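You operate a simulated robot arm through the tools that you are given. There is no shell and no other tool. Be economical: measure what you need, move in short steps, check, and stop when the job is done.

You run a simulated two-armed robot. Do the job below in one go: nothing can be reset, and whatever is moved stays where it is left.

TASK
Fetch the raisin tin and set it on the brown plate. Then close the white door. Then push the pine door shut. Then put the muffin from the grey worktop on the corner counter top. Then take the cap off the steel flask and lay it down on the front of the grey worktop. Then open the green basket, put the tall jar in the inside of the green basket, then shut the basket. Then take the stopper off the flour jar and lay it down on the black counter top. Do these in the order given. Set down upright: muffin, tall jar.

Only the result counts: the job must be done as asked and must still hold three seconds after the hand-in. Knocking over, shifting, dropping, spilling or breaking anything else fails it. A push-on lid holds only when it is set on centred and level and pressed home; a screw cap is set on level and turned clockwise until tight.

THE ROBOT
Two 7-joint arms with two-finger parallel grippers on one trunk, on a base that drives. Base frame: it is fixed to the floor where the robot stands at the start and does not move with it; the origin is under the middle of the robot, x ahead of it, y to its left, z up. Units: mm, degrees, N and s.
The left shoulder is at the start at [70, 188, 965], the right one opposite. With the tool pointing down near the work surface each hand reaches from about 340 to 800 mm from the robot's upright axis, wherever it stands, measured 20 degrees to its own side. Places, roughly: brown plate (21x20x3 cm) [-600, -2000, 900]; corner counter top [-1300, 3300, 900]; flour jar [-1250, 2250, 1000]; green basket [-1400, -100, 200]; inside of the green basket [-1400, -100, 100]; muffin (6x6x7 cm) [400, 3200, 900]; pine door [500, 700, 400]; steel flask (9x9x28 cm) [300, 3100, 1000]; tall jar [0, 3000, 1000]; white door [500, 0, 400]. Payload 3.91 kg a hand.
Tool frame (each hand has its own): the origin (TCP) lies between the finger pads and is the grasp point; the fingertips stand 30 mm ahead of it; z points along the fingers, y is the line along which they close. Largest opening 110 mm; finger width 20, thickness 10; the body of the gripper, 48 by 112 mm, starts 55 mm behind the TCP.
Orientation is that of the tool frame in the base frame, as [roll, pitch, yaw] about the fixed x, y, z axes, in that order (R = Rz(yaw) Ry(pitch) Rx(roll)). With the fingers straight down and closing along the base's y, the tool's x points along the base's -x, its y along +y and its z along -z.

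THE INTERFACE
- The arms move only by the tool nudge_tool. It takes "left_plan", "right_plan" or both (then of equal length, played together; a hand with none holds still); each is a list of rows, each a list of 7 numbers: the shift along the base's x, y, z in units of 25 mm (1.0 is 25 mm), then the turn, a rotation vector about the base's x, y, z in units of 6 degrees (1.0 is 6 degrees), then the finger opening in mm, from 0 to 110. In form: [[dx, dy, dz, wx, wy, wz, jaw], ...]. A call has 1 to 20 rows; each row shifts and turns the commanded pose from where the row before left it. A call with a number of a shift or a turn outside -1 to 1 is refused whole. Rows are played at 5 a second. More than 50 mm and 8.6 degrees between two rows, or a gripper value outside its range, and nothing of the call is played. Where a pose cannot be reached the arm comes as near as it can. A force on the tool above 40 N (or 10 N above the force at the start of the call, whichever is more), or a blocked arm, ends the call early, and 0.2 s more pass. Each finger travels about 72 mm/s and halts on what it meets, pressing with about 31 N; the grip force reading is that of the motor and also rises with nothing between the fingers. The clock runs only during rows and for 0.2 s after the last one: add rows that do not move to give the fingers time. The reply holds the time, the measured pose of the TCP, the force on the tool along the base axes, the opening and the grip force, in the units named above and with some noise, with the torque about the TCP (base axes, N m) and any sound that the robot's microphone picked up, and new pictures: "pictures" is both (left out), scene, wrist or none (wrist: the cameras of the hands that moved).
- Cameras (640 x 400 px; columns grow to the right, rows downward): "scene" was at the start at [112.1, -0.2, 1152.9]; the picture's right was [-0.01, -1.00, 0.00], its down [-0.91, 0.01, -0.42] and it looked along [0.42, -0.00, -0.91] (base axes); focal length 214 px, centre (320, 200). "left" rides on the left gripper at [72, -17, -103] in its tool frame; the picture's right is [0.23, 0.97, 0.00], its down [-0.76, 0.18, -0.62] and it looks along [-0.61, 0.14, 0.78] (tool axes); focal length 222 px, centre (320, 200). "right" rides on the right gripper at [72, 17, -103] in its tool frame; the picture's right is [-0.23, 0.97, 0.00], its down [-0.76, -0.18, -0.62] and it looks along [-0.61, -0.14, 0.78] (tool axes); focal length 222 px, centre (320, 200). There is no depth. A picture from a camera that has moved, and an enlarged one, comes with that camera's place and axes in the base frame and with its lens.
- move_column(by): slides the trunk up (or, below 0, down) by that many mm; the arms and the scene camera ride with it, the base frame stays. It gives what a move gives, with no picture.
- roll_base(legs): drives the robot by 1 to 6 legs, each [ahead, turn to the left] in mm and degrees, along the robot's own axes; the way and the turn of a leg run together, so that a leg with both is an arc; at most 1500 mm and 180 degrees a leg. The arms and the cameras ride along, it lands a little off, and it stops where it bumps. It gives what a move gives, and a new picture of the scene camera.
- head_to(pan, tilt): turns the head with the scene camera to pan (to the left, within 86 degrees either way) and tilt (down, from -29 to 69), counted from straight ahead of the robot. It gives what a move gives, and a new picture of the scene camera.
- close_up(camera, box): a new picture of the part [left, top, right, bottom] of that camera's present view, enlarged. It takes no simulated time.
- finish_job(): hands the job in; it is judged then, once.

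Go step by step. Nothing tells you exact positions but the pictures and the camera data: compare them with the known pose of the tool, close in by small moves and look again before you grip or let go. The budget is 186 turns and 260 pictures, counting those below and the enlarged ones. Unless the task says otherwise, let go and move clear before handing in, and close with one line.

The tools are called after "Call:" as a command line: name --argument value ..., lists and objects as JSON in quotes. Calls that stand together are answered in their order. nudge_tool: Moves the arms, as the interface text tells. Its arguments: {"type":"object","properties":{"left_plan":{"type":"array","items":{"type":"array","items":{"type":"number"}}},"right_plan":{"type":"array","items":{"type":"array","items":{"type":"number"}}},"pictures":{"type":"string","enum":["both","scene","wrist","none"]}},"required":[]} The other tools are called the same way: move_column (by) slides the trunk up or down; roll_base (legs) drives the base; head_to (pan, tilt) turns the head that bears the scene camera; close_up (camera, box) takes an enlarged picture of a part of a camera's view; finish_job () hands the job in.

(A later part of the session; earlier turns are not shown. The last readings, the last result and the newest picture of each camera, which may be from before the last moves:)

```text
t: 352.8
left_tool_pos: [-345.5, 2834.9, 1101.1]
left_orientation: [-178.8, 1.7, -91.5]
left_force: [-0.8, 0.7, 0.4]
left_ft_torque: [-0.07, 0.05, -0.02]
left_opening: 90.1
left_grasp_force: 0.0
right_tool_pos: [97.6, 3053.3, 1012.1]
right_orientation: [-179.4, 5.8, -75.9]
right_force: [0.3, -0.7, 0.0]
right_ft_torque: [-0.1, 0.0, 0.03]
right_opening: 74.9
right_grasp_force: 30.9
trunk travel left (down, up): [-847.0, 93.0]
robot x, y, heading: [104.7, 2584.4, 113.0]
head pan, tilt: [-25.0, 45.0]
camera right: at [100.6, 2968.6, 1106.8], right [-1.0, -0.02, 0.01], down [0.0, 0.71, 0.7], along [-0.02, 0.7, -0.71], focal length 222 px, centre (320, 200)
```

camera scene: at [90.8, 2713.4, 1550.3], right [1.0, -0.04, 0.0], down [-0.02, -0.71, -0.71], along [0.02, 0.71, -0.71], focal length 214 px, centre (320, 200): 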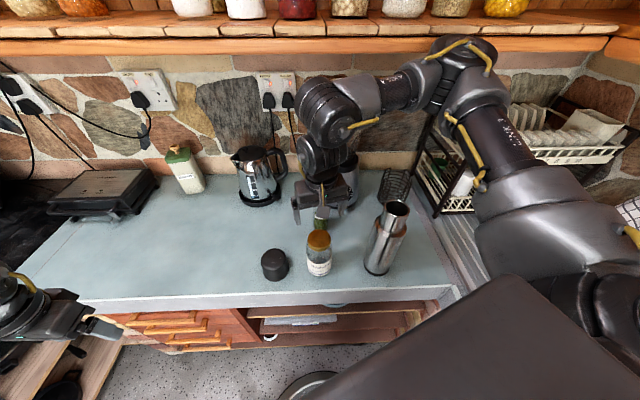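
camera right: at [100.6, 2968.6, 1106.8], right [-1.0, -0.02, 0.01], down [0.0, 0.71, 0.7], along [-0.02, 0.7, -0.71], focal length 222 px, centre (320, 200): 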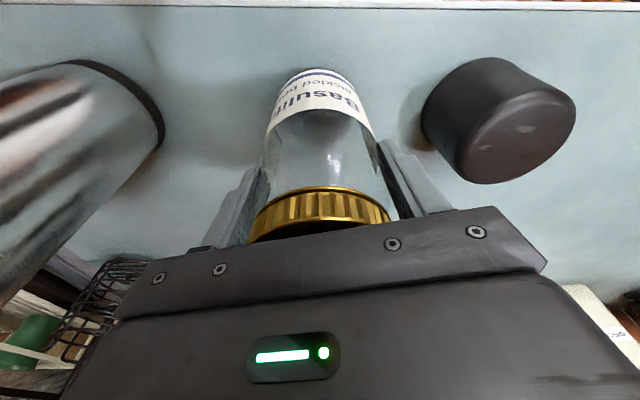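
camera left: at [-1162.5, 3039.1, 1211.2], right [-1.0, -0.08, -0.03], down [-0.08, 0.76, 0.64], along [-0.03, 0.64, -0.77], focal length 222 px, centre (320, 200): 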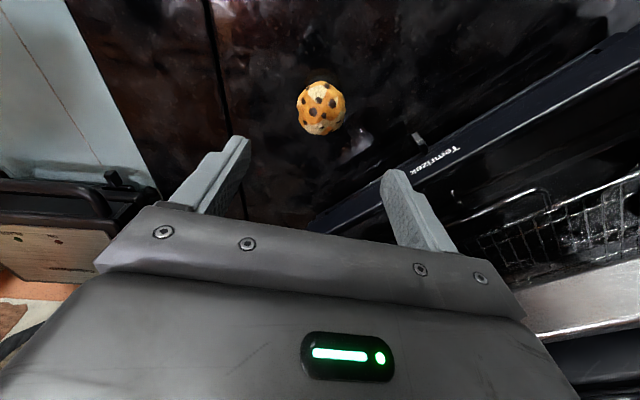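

Jar gripped on its body. I lift it, turn left away from the worktop and head for the basket.

Call:
move_column --by 90

Call:
nudge_tool --right_plan '[[0, 0, 0.6, 0, 0, 0, 50], [0, 0, 0.6, 0, 0, 0, 50], [0, 0, 0, 0, 0, 0, 50]]' --pictures "wrist"

Call:
roll_base --legs '[[0, 67], [500, 0], [0, 90], [1400, 0]]'

Call:
head_to --pan -25 --tilt 35

```text
t: 354.0
left_tool_pos: [-345.9, 2835.8, 1190.3]
left_orientation: [-178.9, 1.7, -91.6]
left_force: [-1.0, 1.0, -0.2]
left_ft_torque: [0.01, 0.01, -0.02]
left_opening: 89.9
left_grasp_force: 0.1
right_tool_pos: [98.7, 3052.8, 1102.0]
right_orientation: [-179.4, 5.8, -75.9]
right_force: [-0.1, -0.1, -3.5]
right_ft_torque: [0.02, -0.04, -0.01]
right_opening: 74.7
right_grasp_force: 30.8
trunk travel left (down, up): [-937.0, 3.0]
robot x, y, heading: [105.9, 2587.4, 112.9]
head pan, tilt: [-25.0, 45.0]
```

```text
t: 354.8
left_tool_pos: [-346.7, 2835.4, 1189.0]
left_orientation: [-178.9, 1.7, -91.6]
left_force: [-0.1, -0.3, 0.3]
left_ft_torque: [0.02, -0.03, 0.01]
left_opening: 90.2
left_grasp_force: 0.1
right_tool_pos: [98.8, 3054.0, 1133.0]
right_orientation: [-179.4, 5.8, -75.9]
right_force: [-0.2, 0.1, -2.9]
right_ft_torque: [-0.02, 0.01, -0.01]
right_opening: 74.6
right_grasp_force: 31.3
trunk travel left (down, up): [-937.0, 3.0]
robot x, y, heading: [106.2, 2583.1, 113.1]
head pan, tilt: [-25.0, 45.0]
camera right: at [101.1, 2970.0, 1226.9], right [-1.0, -0.02, 0.01], down [0.0, 0.71, 0.7], along [-0.02, 0.7, -0.71], focal length 222 px, centre (320, 200)
```

right: 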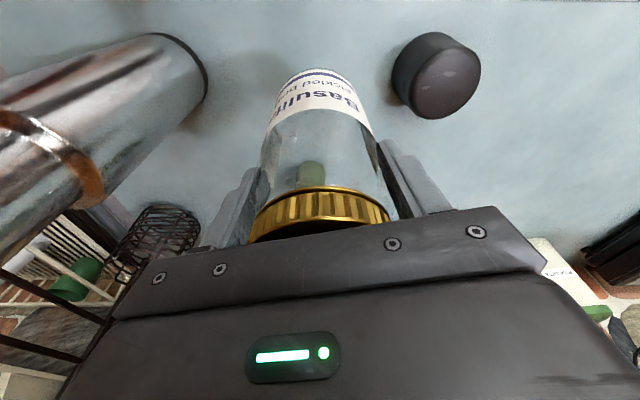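

```text
t: 370.9
left_tool_pos: [-128.6, 791.4, 1190.8]
left_orientation: [-179.0, 1.7, 63.8]
left_force: [0.4, -0.3, -0.2]
left_ft_torque: [-0.01, -0.01, 0.03]
left_opening: 90.1
left_grasp_force: 0.2
right_tool_pos: [-623.3, 777.2, 1131.4]
right_orientation: [-179.4, 5.9, 79.6]
right_force: [0.0, -0.1, -2.4]
right_ft_torque: [0.01, 0.0, -0.01]
right_opening: 74.9
right_grasp_force: 30.6
trunk travel left (down, up): [-937.0, 3.0]
robot x, y, heading: [-435.0, 1207.2, -91.2]
head pan, tilt: [-25.0, 45.0]
camera scene: at [-471.2, 1083.3, 1640.3], right [-0.89, 0.45, 0.0], down [0.32, 0.63, -0.71], along [-0.32, -0.63, -0.71], focal length 214 px, centre (320, 200)
```

scene: 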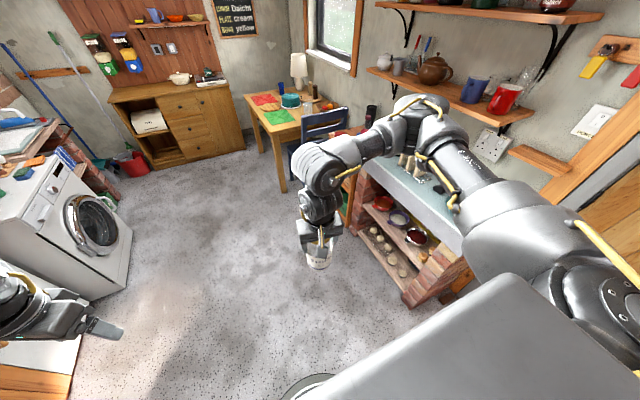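

```text
t: 371.6
left_tool_pos: [-127.1, 791.2, 1188.3]
left_orientation: [-178.9, 1.6, 63.9]
left_force: [0.5, 0.0, 0.0]
left_ft_torque: [0.03, 0.0, 0.01]
left_opening: 90.1
left_grasp_force: 0.0
right_tool_pos: [-623.3, 778.0, 1131.7]
right_orientation: [-179.3, 5.8, 79.6]
right_force: [-0.1, 0.0, -2.3]
right_ft_torque: [0.0, 0.0, -0.03]
right_opening: 74.9
right_grasp_force: 31.2
trunk travel left (down, up): [-937.0, 3.0]
robot x, y, heading: [-431.7, 1203.0, -91.7]
head pan, tilt: [-25.0, 35.0]
camera scene: at [-474.2, 1076.4, 1655.0], right [-0.89, 0.45, 0.0], down [0.26, 0.51, -0.82], along [-0.37, -0.73, -0.57], focal length 214 px, centre (320, 200)
```

scene: 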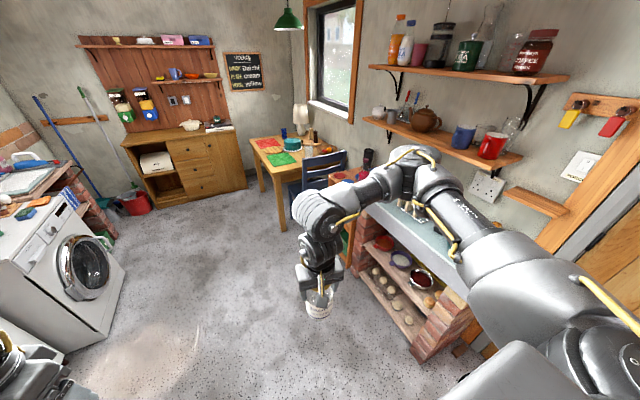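

I drive on south and turn to face the shelf unit with the green basket.

Call:
roll_base --legs '[[1270, 0], [0, -88.3]]'

Call:
head_to --pan 8 --tilt 45

Call:
close_up --camera "scene" --box '[150, 80, 450, 300]'

```text
t: 381.9
left_tool_pos: [-869.4, -383.3, 1189.1]
left_orientation: [-179.0, 1.7, -25.4]
left_force: [0.0, -0.1, 0.6]
left_ft_torque: [0.02, -0.01, -0.03]
left_opening: 90.0
left_grasp_force: 0.0
right_tool_pos: [-889.4, 113.2, 1131.6]
right_orientation: [-179.3, 5.8, -9.8]
right_force: [-0.5, -0.5, -3.4]
right_ft_torque: [-0.01, 0.0, 0.04]
right_opening: 75.0
right_grasp_force: 30.5
trunk travel left (down, up): [-937.0, 3.0]
robot x, y, heading: [-456.8, -70.3, 179.2]
head pan, tilt: [-25.0, 35.0]
camera scene: at [-586.0, -31.4, 1655.1], right [0.44, 0.9, 0.0], down [0.52, -0.25, -0.82], along [-0.74, 0.36, -0.57], focal length 214 px, centre (320, 200)
```

scene: 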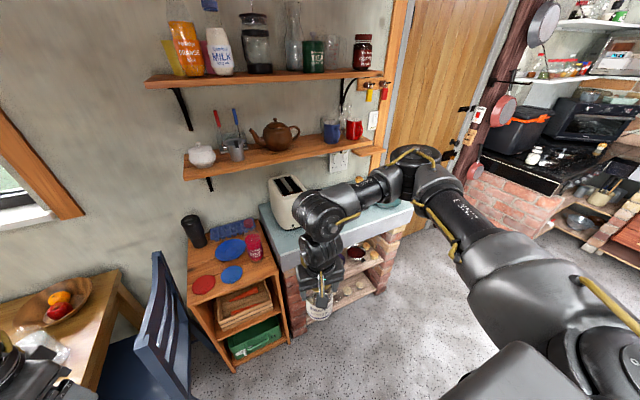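

```text
t: 382.9
left_tool_pos: [-868.4, -382.4, 1188.8]
left_orientation: [-178.8, 1.7, -25.4]
left_force: [0.0, -0.3, 1.0]
left_ft_torque: [-0.03, -0.02, 0.02]
left_opening: 90.1
left_grasp_force: 0.1
right_tool_pos: [-889.1, 113.8, 1131.7]
right_orientation: [-179.5, 5.7, -9.8]
right_force: [0.4, 0.1, -3.0]
right_ft_torque: [0.02, -0.04, -0.02]
right_opening: 74.9
right_grasp_force: 31.2
trunk travel left (down, up): [-937.0, 3.0]
robot x, y, heading: [-459.7, -69.2, 179.0]
head pan, tilt: [8.0, 45.0]
camera scene: at [-587.5, -79.1, 1640.3], right [-0.12, 0.99, 0.0], down [0.7, 0.09, -0.71], along [-0.7, -0.09, -0.71], focal length 214 px, centre (320, 200)
```

scene: 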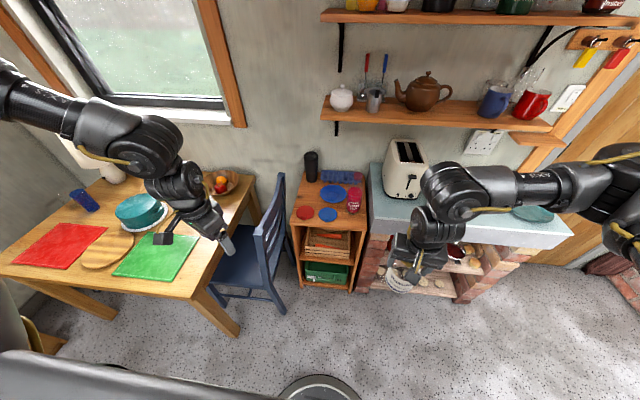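

```text
1.82 times, centred on (300, 190) of scene
camera zoom: at [-587.5, -79.1, 1640.3], right [-0.12, 0.99, 0.0], down [0.7, 0.09, -0.71], along [-0.7, -0.09, -0.71], focal length 390 px, centre (356, 218)
```

zoom: 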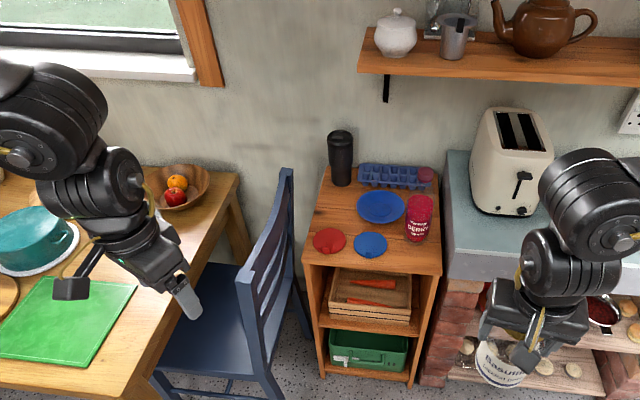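

The basket is a green pull-out box at the bottom of the small unit (front x≈-1250, y≈-119, z≈90–310). I shift the base so the left hand is in line, and lower the trunk.

Call:
roll_base --legs '[[0, -89], [190, 0], [0, 90], [60, 0]]'

Call:
move_column --by -820

Call:
head_to --pan 18 --tilt 32

Call:
close_up --camera "scene" --box '[200, 120, 440, 320]'

```text
t: 392.5
left_tool_pos: [-910.4, -215.2, 1191.7]
left_orientation: [-179.0, 2.1, -22.6]
left_force: [0.7, -0.2, 0.2]
left_ft_torque: [0.0, 0.02, -0.02]
left_opening: 89.9
left_grasp_force: 0.2
right_tool_pos: [-954.9, 280.2, 1134.9]
right_orientation: [-179.4, 6.2, -6.7]
right_force: [0.3, -1.0, -3.8]
right_ft_torque: [0.04, -0.01, 0.02]
right_opening: 75.0
right_grasp_force: 31.3
trunk travel left (down, up): [-937.0, 3.0]
robot x, y, heading: [-525.7, 120.5, -178.1]
head pan, tilt: [8.0, 45.0]
camera scene: at [-653.4, 102.2, 1640.0], right [-0.17, 0.99, 0.0], down [0.7, 0.12, -0.71], along [-0.7, -0.12, -0.71], focal length 214 px, centre (320, 200)
```

scene: 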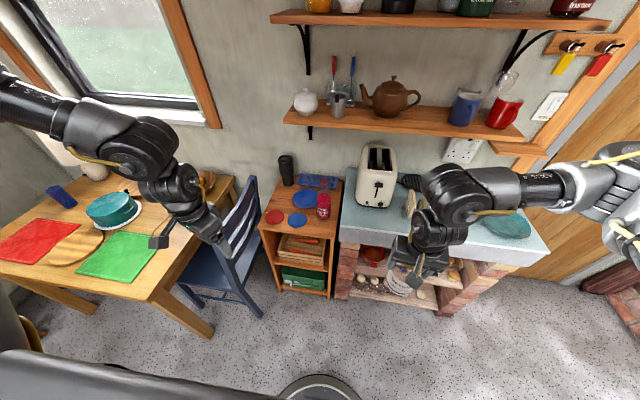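

```text
refused: -820 is not a number from -400 to 400
```

```text
t: 393.2
left_tool_pos: [-906.1, -214.3, 1194.0]
left_orientation: [-179.1, 2.4, -22.6]
left_force: [1.7, 0.4, 0.0]
left_ft_torque: [-0.01, 0.03, -0.01]
left_opening: 90.2
left_grasp_force: 0.0
right_tool_pos: [-950.5, 279.8, 1136.5]
right_orientation: [-179.5, 6.5, -6.7]
right_force: [0.8, -0.5, -2.2]
right_ft_torque: [0.02, 0.01, -0.01]
right_opening: 75.1
right_grasp_force: 30.9
trunk travel left (down, up): [-937.0, 3.0]
robot x, y, heading: [-525.3, 116.8, -178.3]
head pan, tilt: [18.0, 32.0]
camera scene: at [-650.8, 85.9, 1660.4], right [-0.34, 0.94, 0.0], down [0.5, 0.18, -0.85], along [-0.8, -0.29, -0.53], focal length 214 px, centre (320, 200)
```

scene: 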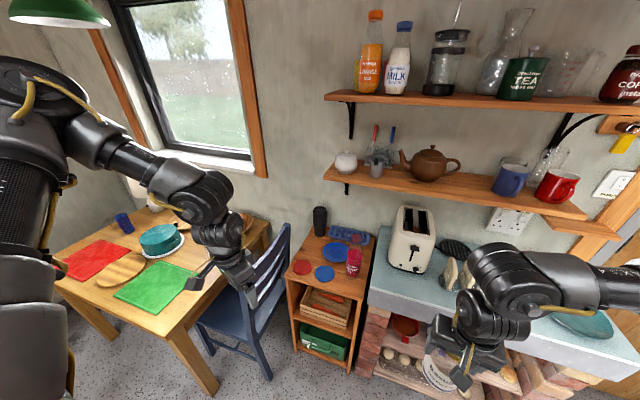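

```text
2.00 times, centred on (320, 220) of scene
camera zoom: at [-650.8, 85.9, 1660.4], right [-0.34, 0.94, 0.0], down [0.5, 0.18, -0.85], along [-0.8, -0.29, -0.53], focal length 429 px, centre (320, 160)
```

zoom: 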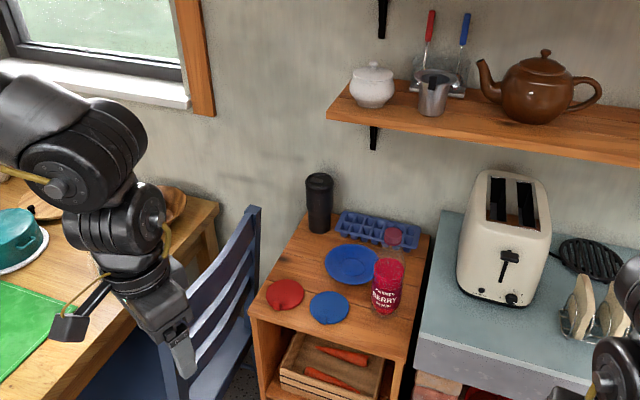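

I lower the trunk in two steps and look at the basket front.

Call:
move_column --by -400

Call:
move_column --by -390

Call:
head_to --pan 18 --tilt 40

Call:
close_up --camera "scene" --box '[240, 120, 400, 240]'

```text
t: 397.1
left_tool_pos: [-910.2, -214.4, 792.6]
left_orientation: [-179.0, 2.1, -22.6]
left_force: [0.7, 0.8, 0.5]
left_ft_torque: [-0.01, -0.03, -0.02]
left_opening: 89.9
left_grasp_force: 0.0
right_tool_pos: [-956.5, 280.4, 734.9]
right_orientation: [-179.3, 6.1, -6.8]
right_force: [0.0, -0.4, -2.9]
right_ft_torque: [0.0, 0.01, 0.01]
right_opening: 74.9
right_grasp_force: 30.8
trunk travel left (down, up): [-537.0, 403.0]
robot x, y, heading: [-526.2, 122.0, -178.1]
head pan, tilt: [18.0, 32.0]
```

```text
t: 400.8
left_tool_pos: [-912.3, -214.9, 403.1]
left_orientation: [-179.0, 2.1, -22.6]
left_force: [-0.3, 0.0, 0.0]
left_ft_torque: [-0.05, -0.01, -0.01]
left_opening: 89.7
left_grasp_force: 0.1
right_tool_pos: [-956.7, 278.7, 344.0]
right_orientation: [-179.4, 6.1, -6.7]
right_force: [0.1, 0.6, -3.0]
right_ft_torque: [-0.01, -0.05, -0.02]
right_opening: 74.7
right_grasp_force: 30.9
trunk travel left (down, up): [-147.0, 793.0]
robot x, y, heading: [-524.2, 117.8, -178.2]
head pan, tilt: [18.0, 32.0]
```

```text
t: 401.5
left_tool_pos: [-911.7, -214.6, 402.3]
left_orientation: [-179.0, 2.1, -22.6]
left_force: [-0.4, -0.5, 0.6]
left_ft_torque: [0.01, 0.01, 0.02]
left_opening: 90.1
left_grasp_force: 0.2
right_tool_pos: [-956.0, 280.2, 343.8]
right_orientation: [-179.4, 6.2, -6.7]
right_force: [-0.1, 0.2, -2.9]
right_ft_torque: [0.0, -0.02, 0.01]
right_opening: 74.8
right_grasp_force: 30.9
trunk travel left (down, up): [-147.0, 793.0]
robot x, y, heading: [-526.3, 121.3, -178.1]
head pan, tilt: [18.0, 40.0]
camera scene: at [-653.8, 87.5, 857.6], right [-0.34, 0.94, 0.0], down [0.6, 0.22, -0.77], along [-0.72, -0.26, -0.64], focal length 214 px, centre (320, 200)
```

scene: 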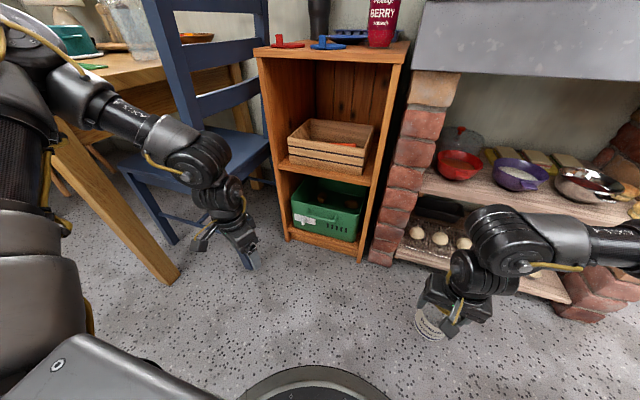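

```text
3.33 times, centred on (320, 180) of scene
camera zoom: at [-653.8, 87.5, 857.6], right [-0.34, 0.94, 0.0], down [0.6, 0.22, -0.77], along [-0.72, -0.26, -0.64], focal length 715 px, centre (320, 267)
```

zoom: 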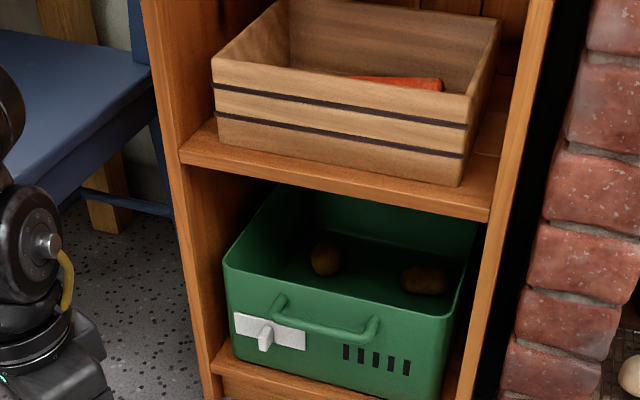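

Call:
close_up --camera "scene" --box '[285, 185, 365, 245]'

```text
6.67 times, centred on (325, 215) of scene
camera zoom: at [-653.8, 87.5, 857.6], right [-0.34, 0.94, 0.0], down [0.6, 0.22, -0.77], along [-0.72, -0.26, -0.64], focal length 1430 px, centre (287, 100)
```

zoom: 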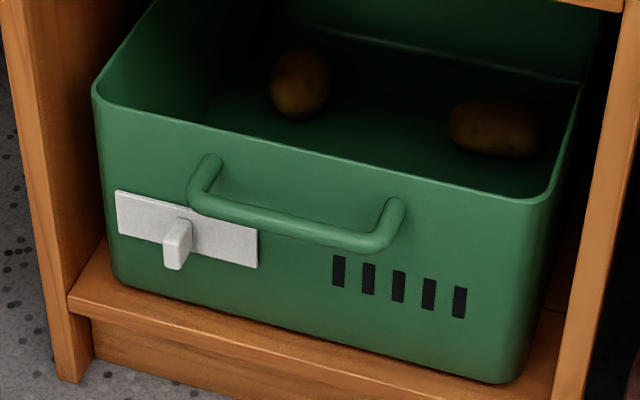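

The basket is an open green box with a handle bar (≈(-1210, -111, 271), running along y). I turn right 10°, advance, and bring the left hand over the handle with its fingers closing along x.

Call:
roll_base --legs '[[0, -10], [120, 0]]'

Call:
nudge_tool --left_plan '[[-0.4, 0.06, 0, 0, 0, -0.957, 60], [-0.4, 0.06, 0, 0, 0, -0.957, 60], [-0.4, 0.06, 0, 0, 0, -0.957, 60], [-0.4, 0.06, 0, 0, 0, -0.957, 60], [-0.4, 0.06, 0, 0, 0, -0.957, 60], [-0.4, 0.06, 0, 0, 0, -0.957, 50], [-0.4, 0.06, 0, 0, 0, -0.957, 40], [-0.4, 0.06, 0, 0, 0, -0.957, 38], [0, 0, 0, 0, 0, -0.957, 38], [0, 0, 0, 0, 0, -0.957, 38]]'

```text
t: 403.4
left_tool_pos: [-1082.1, -126.4, 402.1]
left_orientation: [-179.0, 2.1, -32.4]
left_force: [0.2, 0.7, 0.4]
left_ft_torque: [0.02, -0.01, 0.0]
left_opening: 89.8
left_grasp_force: 0.0
right_tool_pos: [-1040.9, 368.2, 345.3]
right_orientation: [-179.4, 6.3, -16.6]
right_force: [0.0, -0.3, -2.2]
right_ft_torque: [-0.02, 0.0, 0.02]
right_opening: 75.0
right_grasp_force: 30.8
trunk travel left (down, up): [-147.0, 793.0]
robot x, y, heading: [-642.9, 135.0, 171.9]
head pan, tilt: [18.0, 40.0]
camera scene: at [-775.7, 127.0, 857.5], right [-0.17, 0.98, 0.0], down [0.63, 0.11, -0.77], along [-0.75, -0.13, -0.64], focal length 214 px, centre (320, 200)
```

scene: 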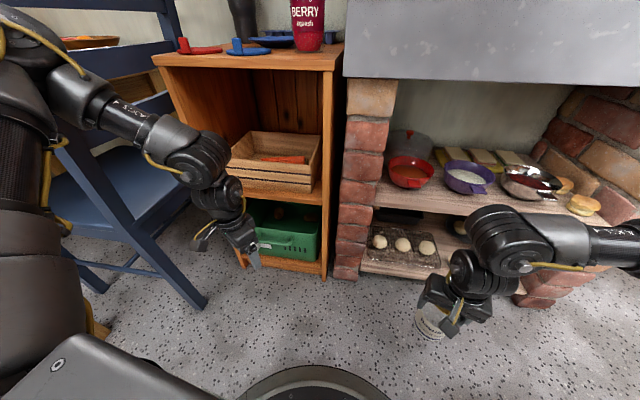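

```text
t: 405.6
left_tool_pos: [-1160.5, -115.0, 402.2]
left_orientation: [-179.1, 2.1, -90.0]
left_force: [0.8, -0.4, -0.1]
left_ft_torque: [-0.02, -0.01, -0.01]
left_opening: 38.1
left_grasp_force: 0.0
right_tool_pos: [-1039.7, 367.8, 343.9]
right_orientation: [-179.5, 6.2, -16.6]
right_force: [0.0, -0.3, -2.8]
right_ft_torque: [-0.01, -0.02, -0.01]
right_opening: 74.7
right_grasp_force: 31.1
trunk travel left (down, up): [-147.0, 793.0]
robot x, y, heading: [-643.3, 130.9, 172.1]
head pan, tilt: [18.0, 40.0]
camera scene: at [-775.6, 127.0, 857.5], right [-0.17, 0.98, 0.0], down [0.63, 0.11, -0.77], along [-0.75, -0.13, -0.64], focal length 214 px, centre (320, 200)
camera left: at [-1145.6, -191.5, 502.5], right [-0.97, -0.23, -0.03], down [-0.19, 0.74, 0.65], along [-0.13, 0.64, -0.76], focal length 222 px, centre (320, 200)
```

scene: 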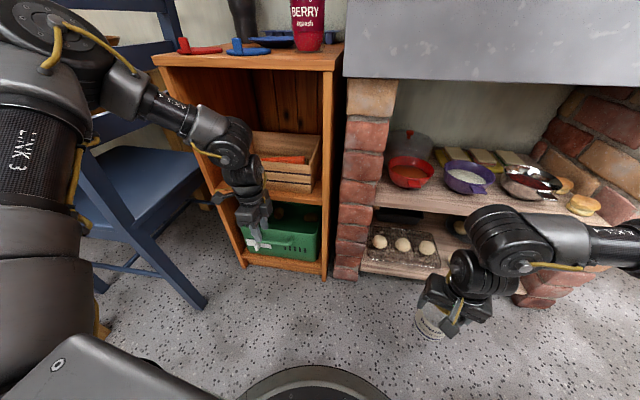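
left: 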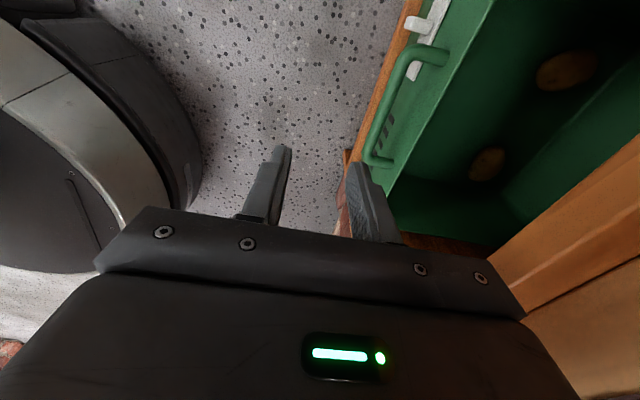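

The handle bar is near x≈-1222, z≈260. To avoid the shelf above, I rotate the hand to point horizontally at the basket with fingers above and below the bar.

Call:
nudge_tool --left_plan '[[0.7, 0, 0, 0, 1, 0, 70], [0.7, 0, -0.3, 0, 1, 0, 70], [0.6, 0, -0.4, 0, 1, 0, 70], [0, 0, -0.5, 0, 1, 0, 70], [0, 0, -0.5, 0, 1, 0, 70], [0, 0, -0.5, 0, 1, 0, 70], [0, 0, -0.5, 0, 1, 0, 70], [0, 0, -0.5, 0, 1, 0, 70], [0, 0, -0.5, 0, 1, 0, 70], [0, 0, -0.5, 0, 1, 0, 70], [0, 0, -0.5, 0, 1, 0, 70], [0, 0, -0.4, 0, 1, 0, 70], [0, 0, -0.4, 0, 1, 0, 70], [0, 0, 0, 0, 0, 0, 70]]'

```text
t: 408.6
left_tool_pos: [-1157.7, -105.5, 397.3]
left_orientation: [119.1, 2.0, -93.8]
left_force: [0.3, -0.2, 0.4]
left_ft_torque: [0.0, -0.03, 0.0]
left_opening: 70.1
left_grasp_force: 0.1
left hand out of reach, approached as far as the arm can: row 7, 8, 9, 10, 11, 12, 13
right_tool_pos: [-1040.3, 367.0, 343.9]
right_orientation: [-179.3, 6.1, -16.5]
right_force: [-0.6, 0.2, -3.4]
right_ft_torque: [0.04, -0.06, 0.0]
right_opening: 74.8
right_grasp_force: 30.8
trunk travel left (down, up): [-147.0, 793.0]
robot x, y, heading: [-645.2, 136.9, 172.2]
head pan, tilt: [18.0, 40.0]
camera scene: at [-775.7, 127.1, 857.5], right [-0.17, 0.98, 0.0], down [0.63, 0.11, -0.77], along [-0.75, -0.13, -0.64], focal length 214 px, centre (320, 200)
camera left: at [-1063.0, -185.8, 430.9], right [-0.49, -0.22, 0.84], down [0.51, 0.71, 0.48], along [-0.71, 0.66, -0.24], focal length 222 px, centre (320, 200)
```

scene: 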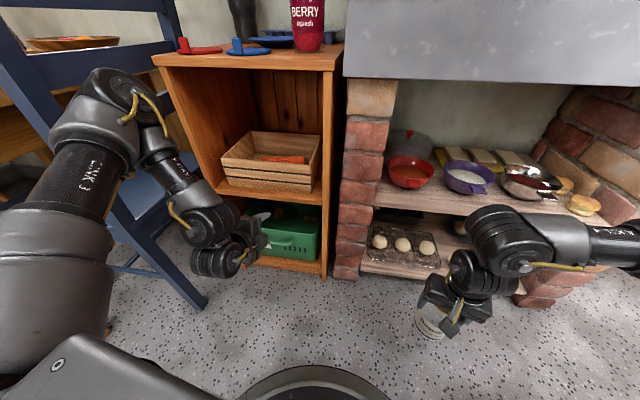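
left: 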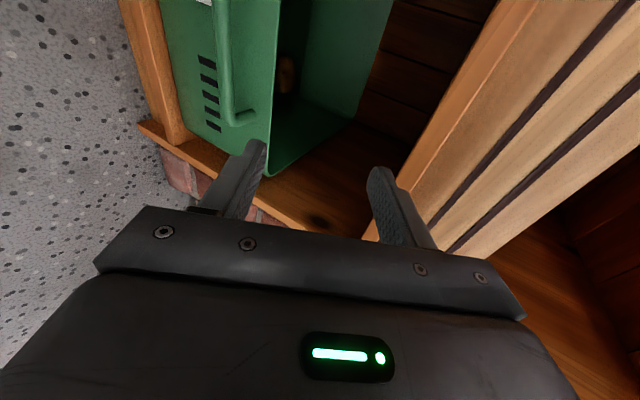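

The tilt reached 61°, good enough. I lower by the trunk and narrow the jaw, then look.

Call:
move_column --by -125

Call:
nudge_tool --left_plan '[[0, 0, 0, 0, 0, 0, 36], [0, 0, 0, 0, 0, 0, 36]]'

```text
t: 410.2
left_tool_pos: [-1155.7, -103.9, 272.3]
left_orientation: [119.1, 2.0, -93.9]
left_force: [0.3, -0.5, 0.0]
left_ft_torque: [-0.01, 0.02, -0.02]
left_opening: 69.8
left_grasp_force: 0.0
right_tool_pos: [-1040.3, 367.5, 218.8]
right_orientation: [-179.4, 6.1, -16.6]
right_force: [-0.4, 0.0, -2.6]
right_ft_torque: [0.01, 0.01, -0.02]
right_opening: 75.0
right_grasp_force: 31.0
trunk travel left (down, up): [-22.0, 918.0]
robot x, y, heading: [-644.1, 134.8, 172.0]
head pan, tilt: [18.0, 40.0]
```

```text
t: 410.8
left_tool_pos: [-1157.2, -105.8, 272.9]
left_orientation: [119.2, 2.0, -93.9]
left_force: [-0.2, 0.4, -0.5]
left_ft_torque: [-0.02, 0.01, 0.02]
left_opening: 36.2
left_grasp_force: 0.1
right_tool_pos: [-1041.2, 367.5, 219.9]
right_orientation: [-179.4, 6.2, -16.7]
right_force: [-0.1, -0.2, -3.6]
right_ft_torque: [0.01, -0.02, 0.01]
right_opening: 75.2
right_grasp_force: 31.2
trunk travel left (down, up): [-22.0, 918.0]
robot x, y, heading: [-644.8, 136.2, 171.8]
head pan, tilt: [18.0, 40.0]
camera scene: at [-775.6, 127.0, 732.5], right [-0.17, 0.98, 0.0], down [0.63, 0.11, -0.77], along [-0.75, -0.13, -0.64], focal length 214 px, centre (320, 200)
camera left: at [-1062.9, -185.9, 305.8], right [-0.49, -0.22, 0.84], down [0.51, 0.71, 0.48], along [-0.71, 0.66, -0.24], focal length 222 px, centre (320, 200)
```

scene: 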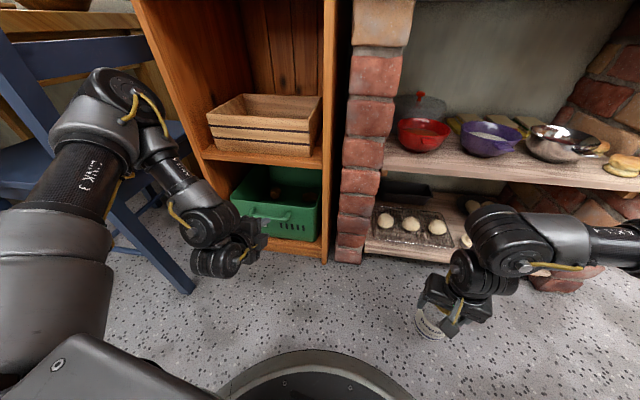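
left: 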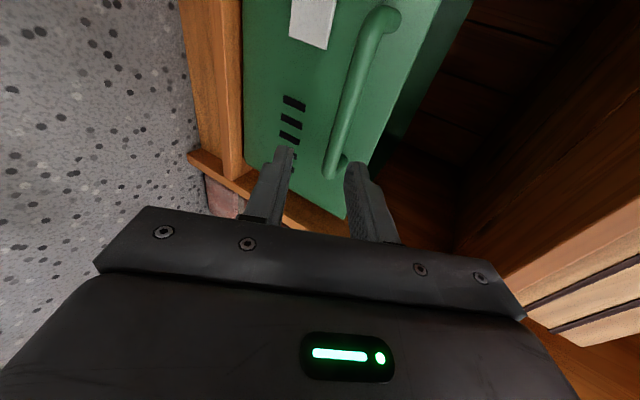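

The bar is at about (-1218, y -175…-80, z 254). I advance the hand onto it.

Call:
nudge_tool --left_plan '[[0, -0.4, -0.2, 0, 0, 0, 36], [-0.6, -0.3, -0.2, 0, 0, 0, 36], [-0.6, 0, 0, 0, 0, 0, 36], [-0.6, 0, 0, 0, 0, 0, 36], [0, 0, 0, 0, 0, 0, 36]]' --pictures "wrist"

```text
t: 412.0
left_tool_pos: [-1180.1, -114.3, 287.4]
left_orientation: [119.0, 1.9, -93.8]
left_force: [-0.1, 0.1, -0.4]
left_ft_torque: [0.02, -0.01, 0.01]
left_opening: 36.2
left_grasp_force: 0.0
left hand out of reach, approached as far as the arm can: row 1, 2, 3, 4
right_tool_pos: [-1040.5, 367.8, 219.1]
right_orientation: [-179.4, 6.2, -16.5]
right_force: [0.6, 0.0, -3.1]
right_ft_torque: [0.01, -0.04, 0.0]
right_opening: 74.8
right_grasp_force: 31.5
trunk travel left (down, up): [-22.0, 918.0]
robot x, y, heading: [-645.8, 136.4, 171.9]
head pan, tilt: [18.0, 40.0]
camera left: at [-1086.8, -194.4, 319.1], right [-0.49, -0.22, 0.84], down [0.51, 0.71, 0.48], along [-0.71, 0.66, -0.24], focal length 222 px, centre (320, 200)
```

left: 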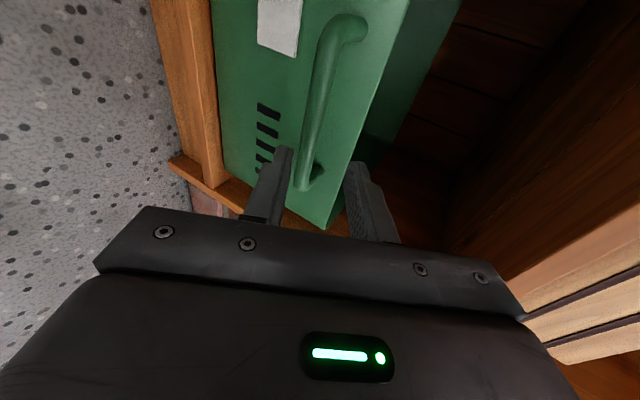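

Call:
move_column --by -22

Call:
roll_base --legs '[[20, 0]]'

Call:
nudge_tool --left_plan '[[0, 0, 0, 0, 0, 0, 36]]' --pictures "wrist"

```text
t: 412.7
left_tool_pos: [-1181.5, -114.3, 264.7]
left_orientation: [119.1, 1.8, -93.8]
left_force: [0.9, -0.1, 0.5]
left_ft_torque: [0.0, 0.0, 0.0]
left_opening: 36.0
left_grasp_force: 0.1
right_tool_pos: [-1040.7, 368.1, 198.1]
right_orientation: [-179.4, 6.2, -16.6]
right_force: [-0.6, 0.1, -3.5]
right_ft_torque: [0.01, -0.02, -0.03]
right_opening: 74.6
right_grasp_force: 30.8
trunk travel left (down, up): [0.0, 940.0]
robot x, y, heading: [-643.2, 134.1, 171.8]
head pan, tilt: [18.0, 40.0]
```

```text
t: 413.5
left_tool_pos: [-1200.4, -110.4, 263.8]
left_orientation: [119.1, 1.9, -93.9]
left_force: [0.2, -0.4, -0.6]
left_ft_torque: [-0.02, 0.0, 0.02]
left_opening: 36.0
left_grasp_force: 0.0
right_tool_pos: [-1061.1, 371.5, 197.4]
right_orientation: [-179.4, 6.2, -16.6]
right_force: [-0.3, -0.5, -2.6]
right_ft_torque: [-0.01, -0.02, -0.01]
right_opening: 74.8
right_grasp_force: 30.6
trunk travel left (down, up): [0.0, 940.0]
robot x, y, heading: [-665.6, 135.6, 172.0]
head pan, tilt: [18.0, 40.0]
camera scene: at [-795.6, 129.8, 710.5], right [-0.17, 0.98, 0.0], down [0.63, 0.11, -0.77], along [-0.75, -0.13, -0.64], focal length 214 px, centre (320, 200)
```

scene: 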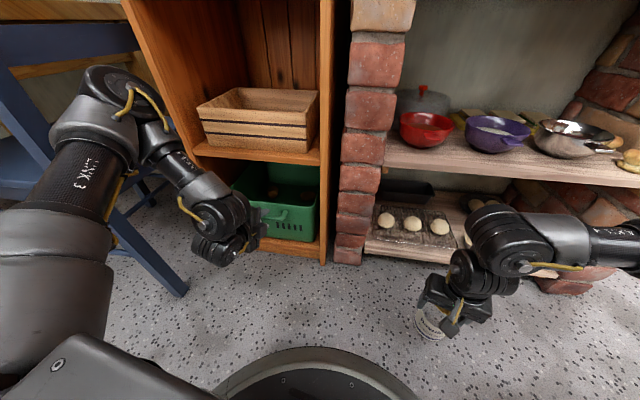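

```text
t: 413.9
left_tool_pos: [-1201.0, -111.2, 265.4]
left_orientation: [119.0, 1.9, -93.8]
left_force: [-0.4, 0.1, 0.4]
left_ft_torque: [0.0, 0.0, 0.0]
left_opening: 35.9
left_grasp_force: 0.0
right_tool_pos: [-1061.4, 370.4, 196.9]
right_orientation: [-179.4, 6.2, -16.5]
right_force: [0.4, 0.0, -2.8]
right_ft_torque: [-0.02, -0.01, -0.01]
right_opening: 74.9
right_grasp_force: 31.1
trunk travel left (down, up): [0.0, 940.0]
robot x, y, heading: [-662.9, 140.5, 171.6]
head pan, tilt: [18.0, 40.0]
camera left: at [-1106.9, -191.5, 297.1], right [-0.49, -0.22, 0.84], down [0.51, 0.71, 0.48], along [-0.71, 0.66, -0.24], focal length 222 px, centre (320, 200)
```

left: 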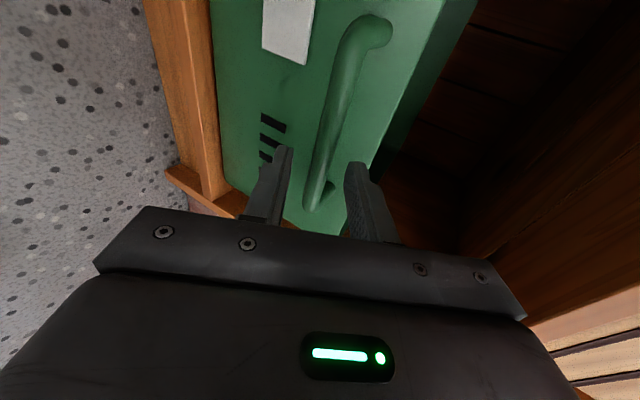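

The bar lies between the fingers. I close on it.

Call:
nudge_tool --left_plan '[[0, 0, 0, 0, 0, 0, 20], [0, 0, 0, 0, 0, 0, 5], [0, 0, 0, 0, 0, 0, 0], [0, 0, 0, 0, 0, 0, 0]]' --pictures "wrist"

```text
t: 414.9
left_tool_pos: [-1200.8, -111.1, 265.0]
left_orientation: [119.0, 2.0, -93.9]
left_force: [-1.4, -2.1, 6.5]
left_ft_torque: [0.13, 0.21, 0.11]
left_opening: 13.5
left_grasp_force: 44.6
right_tool_pos: [-1060.7, 371.1, 197.5]
right_orientation: [-179.4, 6.2, -16.6]
right_force: [0.6, 0.7, -3.5]
right_ft_torque: [-0.04, -0.02, 0.01]
right_opening: 74.8
right_grasp_force: 30.3
trunk travel left (down, up): [0.0, 940.0]
robot x, y, heading: [-665.7, 134.8, 172.0]
head pan, tilt: [18.0, 40.0]
camera left: at [-1106.9, -191.5, 297.7], right [-0.49, -0.22, 0.84], down [0.51, 0.71, 0.48], along [-0.71, 0.66, -0.24], focal length 222 px, centre (320, 200)
```

left: 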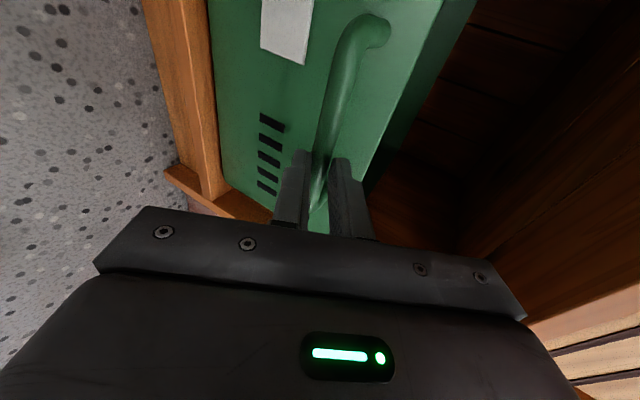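

Gripped. I pull by backing the base with a slight turn so that the handle moves straight along x.

Call:
roll_base --legs '[[-100, -1.8]]'

```text
t: 416.0
left_tool_pos: [-1110.4, -109.7, 265.5]
left_orientation: [119.1, 1.8, -95.6]
left_force: [1.2, -28.9, 13.9]
left_ft_torque: [0.15, 0.38, 0.3]
left_opening: 13.6
left_grasp_force: 45.1
right_tool_pos: [-955.0, 366.3, 198.3]
right_orientation: [-179.4, 6.3, -18.4]
right_force: [-0.8, 0.0, -2.9]
right_ft_torque: [0.02, 0.0, -0.01]
right_opening: 74.8
right_grasp_force: 31.2
trunk travel left (down, up): [0.0, 940.0]
robot x, y, heading: [-565.6, 124.3, 170.3]
head pan, tilt: [18.0, 40.0]
camera scene: at [-697.7, 118.4, 710.8], right [-0.14, 0.99, 0.0], down [0.64, 0.09, -0.77], along [-0.76, -0.11, -0.64], focal length 214 px, centre (320, 200)
```

scene: 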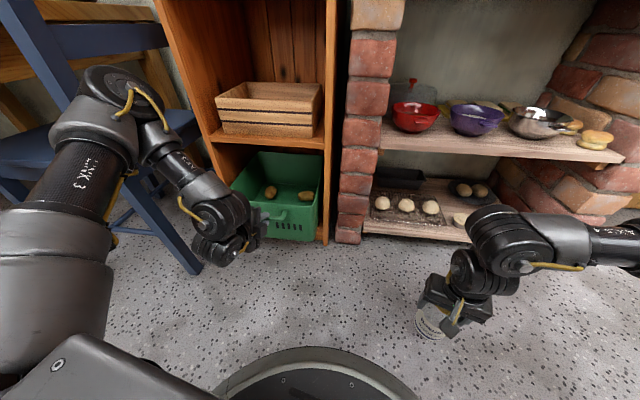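

It slides. The side force is on the +y side, so the next stretch goes without turn.

Call:
roll_base --legs '[[-50, 0]]'

Call:
roll_base --legs '[[-80, -1.5]]'

```text
t: 416.9
left_tool_pos: [-1060.5, -120.3, 264.0]
left_orientation: [119.3, 1.7, -95.3]
left_force: [1.2, -1.0, -0.1]
left_ft_torque: [-0.03, 0.02, 0.01]
left_opening: 0.1
left_grasp_force: 38.0
right_tool_pos: [-906.3, 359.0, 197.4]
right_orientation: [-179.4, 6.2, -18.2]
right_force: [0.1, 0.8, -2.4]
right_ft_torque: [0.0, -0.04, 0.0]
right_opening: 74.8
right_grasp_force: 31.4
trunk travel left (down, up): [0.0, 940.0]
robot x, y, heading: [-519.8, 109.7, 170.5]
head pan, tilt: [18.0, 40.0]
camera scene: at [-649.1, 109.7, 710.5], right [-0.15, 0.99, 0.0], down [0.64, 0.09, -0.77], along [-0.76, -0.11, -0.64], focal length 214 px, centre (320, 200)
```

scene: 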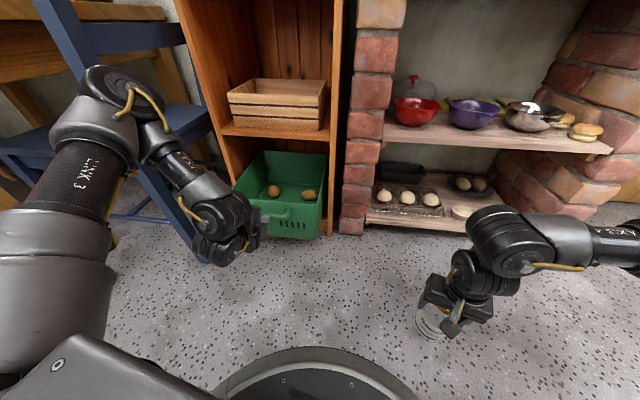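

```text
t: 418.0
left_tool_pos: [-987.6, -120.3, 263.5]
left_orientation: [119.2, 1.7, -96.9]
left_force: [-0.8, -0.5, -0.1]
left_ft_torque: [-0.04, 0.0, 0.0]
left_opening: 0.1
left_grasp_force: 37.0
right_tool_pos: [-819.8, 354.7, 196.8]
right_orientation: [-179.4, 6.3, -19.9]
right_force: [0.1, 0.0, -3.2]
right_ft_torque: [-0.01, 0.0, 0.0]
right_opening: 74.9
right_grasp_force: 30.7
trunk travel left (down, up): [0.0, 940.0]
robot x, y, heading: [-436.3, 98.3, 169.0]
head pan, tilt: [18.0, 40.0]
camera scene: at [-569.7, 98.9, 710.5], right [-0.12, 0.99, 0.0], down [0.64, 0.08, -0.77], along [-0.76, -0.09, -0.64], focal length 214 px, centre (320, 200)
```

scene: 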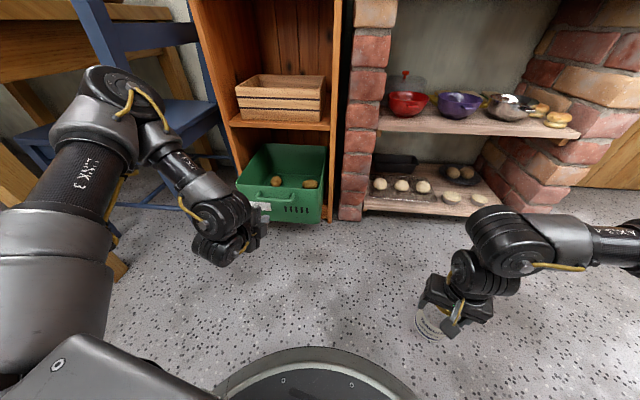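

The handle slipped out of the fingers. I zoom to see how far the basket is open.

Call:
close_up --camera "scene" --box '[210, 110, 360, 240]'

```text
3.08 times, centred on (285, 175) of scene
camera zoom: at [-569.7, 98.9, 710.5], right [-0.12, 0.99, 0.0], down [0.64, 0.08, -0.77], along [-0.76, -0.09, -0.64], focal length 660 px, centre (428, 277)
```

zoom: 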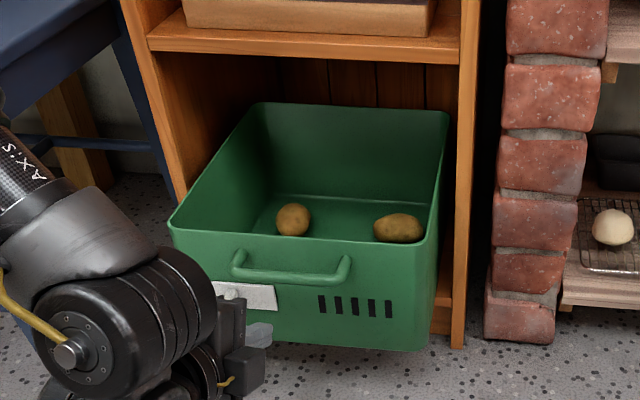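

The basket is open about 137 mm (front x≈-1112), enough for the jar; the potatoes are at the back. I raise the trunk and drive round so that the right hand with the jar comes over the opening.

Call:
move_column --by 260

Call:
roll_base --legs '[[0, -69.4], [564, 0], [0, 140.4], [500, 0]]'

Call:
nudge_tool --right_plan '[[0, 0, 0, 0, 0, 0, 50]]'

```text
t: 420.6
left_tool_pos: [-988.1, -120.0, 522.5]
left_orientation: [119.2, 1.8, -96.9]
left_force: [0.3, -0.2, 0.4]
left_ft_torque: [0.02, 0.01, -0.03]
left_opening: 0.0
left_grasp_force: 38.2
right_tool_pos: [-819.4, 355.1, 457.1]
right_orientation: [-179.4, 6.2, -19.8]
right_force: [0.3, 0.5, -3.1]
right_ft_torque: [0.0, 0.03, -0.01]
right_opening: 74.8
right_grasp_force: 31.6
trunk travel left (down, up): [-260.0, 680.0]
robot x, y, heading: [-439.3, 101.2, 168.8]
head pan, tilt: [18.0, 40.0]
```

```text
t: 434.1
left_tool_pos: [-619.2, -131.6, 526.1]
left_orientation: [119.0, 2.0, -25.7]
left_force: [-0.4, 0.4, 0.6]
left_ft_torque: [0.01, -0.02, 0.03]
left_opening: 0.1
left_grasp_force: 37.7
right_tool_pos: [-1013.4, 180.7, 457.8]
right_orientation: [-179.1, 6.2, 51.6]
right_force: [0.9, 0.3, -3.3]
right_ft_torque: [0.01, 0.0, 0.01]
right_opening: 74.9
right_grasp_force: 31.3
trunk travel left (down, up): [-260.0, 680.0]
robot x, y, heading: [-654.2, 458.3, -119.4]
head pan, tilt: [18.0, 40.0]
stopped in leg 4: the robot was blocked; the commanded pose is now the measured one
camera scene: at [-686.8, 334.3, 971.7], right [-0.98, 0.2, 0.01], down [0.12, 0.63, -0.77], along [-0.16, -0.75, -0.64], focal length 214 px, centre (320, 200)
```

scene: 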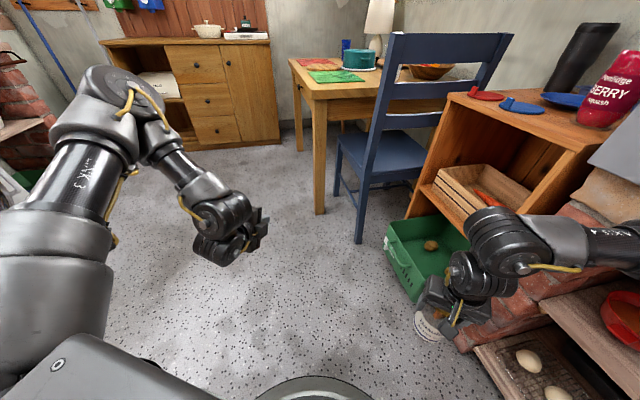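

```text
t: 434.5
left_tool_pos: [-619.3, -131.6, 524.6]
left_orientation: [118.9, 2.0, -25.7]
left_force: [0.6, -0.3, 0.1]
left_ft_torque: [0.04, 0.0, 0.0]
left_opening: 0.0
left_grasp_force: 37.7
right_tool_pos: [-1012.1, 180.6, 456.1]
right_orientation: [-179.0, 6.0, 51.6]
right_force: [0.2, -0.3, -2.9]
right_ft_torque: [0.03, 0.0, 0.0]
right_opening: 74.7
right_grasp_force: 31.5
trunk travel left (down, up): [-260.0, 680.0]
robot x, y, heading: [-650.7, 459.0, -119.8]
head pan, tilt: [18.0, 40.0]
camera scene: at [-686.4, 333.2, 971.3], right [-0.98, 0.2, 0.01], down [0.12, 0.63, -0.77], along [-0.16, -0.75, -0.64], focal length 214 px, centre (320, 200)
camera right: at [-946.6, 234.2, 552.0], right [0.62, -0.78, 0.01], down [-0.56, -0.44, 0.7], along [-0.55, -0.44, -0.71], focal length 222 px, centre (320, 200)
```

scene: 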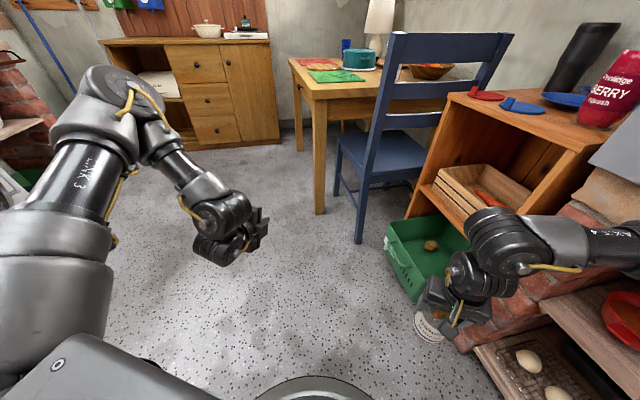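
right: 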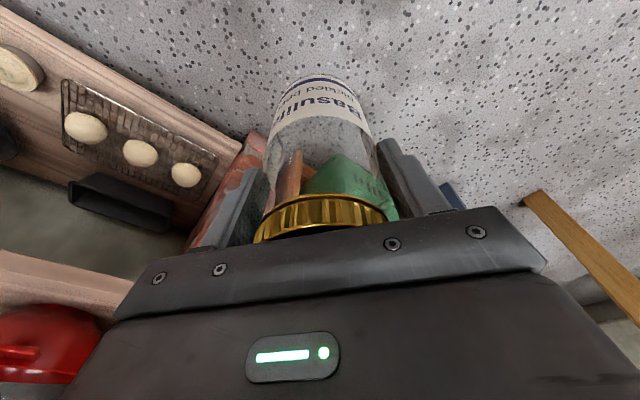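

The base was blocked – the right elbow met the brick counter. I back off, stretch the right hand further ahead and tuck the left, so I can approach from a straighter heading.

Call:
roll_base --legs '[[-250, 0]]'

Call:
nudge_tool --right_plan '[[-0.49, -0.87, 0, 0, 0, 0, 50], [-0.49, -0.87, 0, 0, 0, 0, 50], [-0.49, -0.87, 0, 0, 0, 0, 50], [-0.49, -0.87, 0, 0, 0, 0, 50], [-0.49, -0.87, 0, 0, 0, 0, 50], [-0.49, -0.87, 0, 0, 0, 0, 50]]' --left_plan '[[0.49, 0.87, 0.3, 0, 0, 0, 0], [0.49, 0.87, 0.3, 0, 0, 0, 0], [0.49, 0.87, 0.3, 0, 0, 0, 0], [0.49, 0.87, 0.3, 0, 0, 0, 0], [0.49, 0.87, 0.3, 0, 0, 0, 0], [0.49, 0.87, 0.3, 0, 0, 0, 0]]' --pictures "none"

```text
t: 436.3
left_tool_pos: [-498.9, 84.2, 524.2]
left_orientation: [119.1, 1.5, -25.4]
left_force: [0.1, 0.0, 0.8]
left_ft_torque: [0.02, 0.02, -0.03]
left_opening: 0.2
left_grasp_force: 37.7
right_tool_pos: [-891.2, 396.7, 453.8]
right_orientation: [-179.3, 5.6, 51.7]
right_force: [0.1, -0.7, -1.8]
right_ft_torque: [0.02, -0.02, 0.01]
right_opening: 74.8
right_grasp_force: 30.8
trunk travel left (down, up): [-260.0, 680.0]
robot x, y, heading: [-534.2, 670.9, -119.5]
head pan, tilt: [18.0, 40.0]
camera scene: at [-570.8, 548.4, 970.6], right [-0.98, 0.2, 0.0], down [0.13, 0.63, -0.77], along [-0.15, -0.75, -0.64], focal length 214 px, centre (320, 200)
```

scene: 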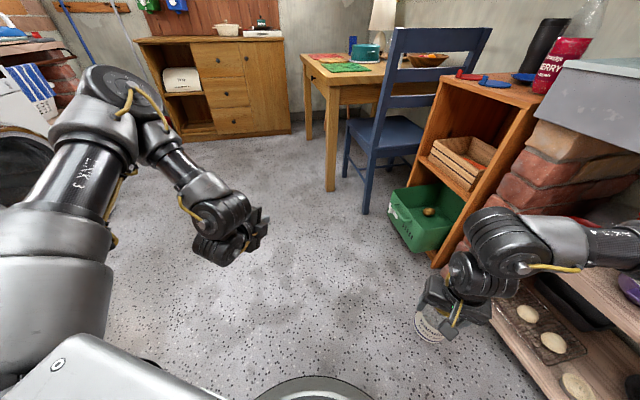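

```text
t: 437.7
left_tool_pos: [-489.0, 95.6, 531.4]
left_orientation: [119.2, 1.6, -25.5]
left_force: [-0.7, 0.2, -0.1]
left_ft_torque: [-0.02, 0.02, 0.0]
left_opening: 0.0
left_grasp_force: 37.6
left hand out of reach, approached as far as the arm can: row 1, 2, 3, 4, 5, 6
right_tool_pos: [-946.9, 269.5, 456.8]
right_orientation: [-179.3, 5.7, 51.6]
right_force: [-0.1, 0.2, -3.1]
right_ft_torque: [-0.02, -0.03, -0.01]
right_opening: 74.6
right_grasp_force: 30.8
right hand out of reach, approached as far as the arm can: row 6
trunk travel left (down, up): [-260.0, 680.0]
robot x, y, heading: [-529.7, 673.0, -119.6]
head pan, tilt: [18.0, 40.0]
```

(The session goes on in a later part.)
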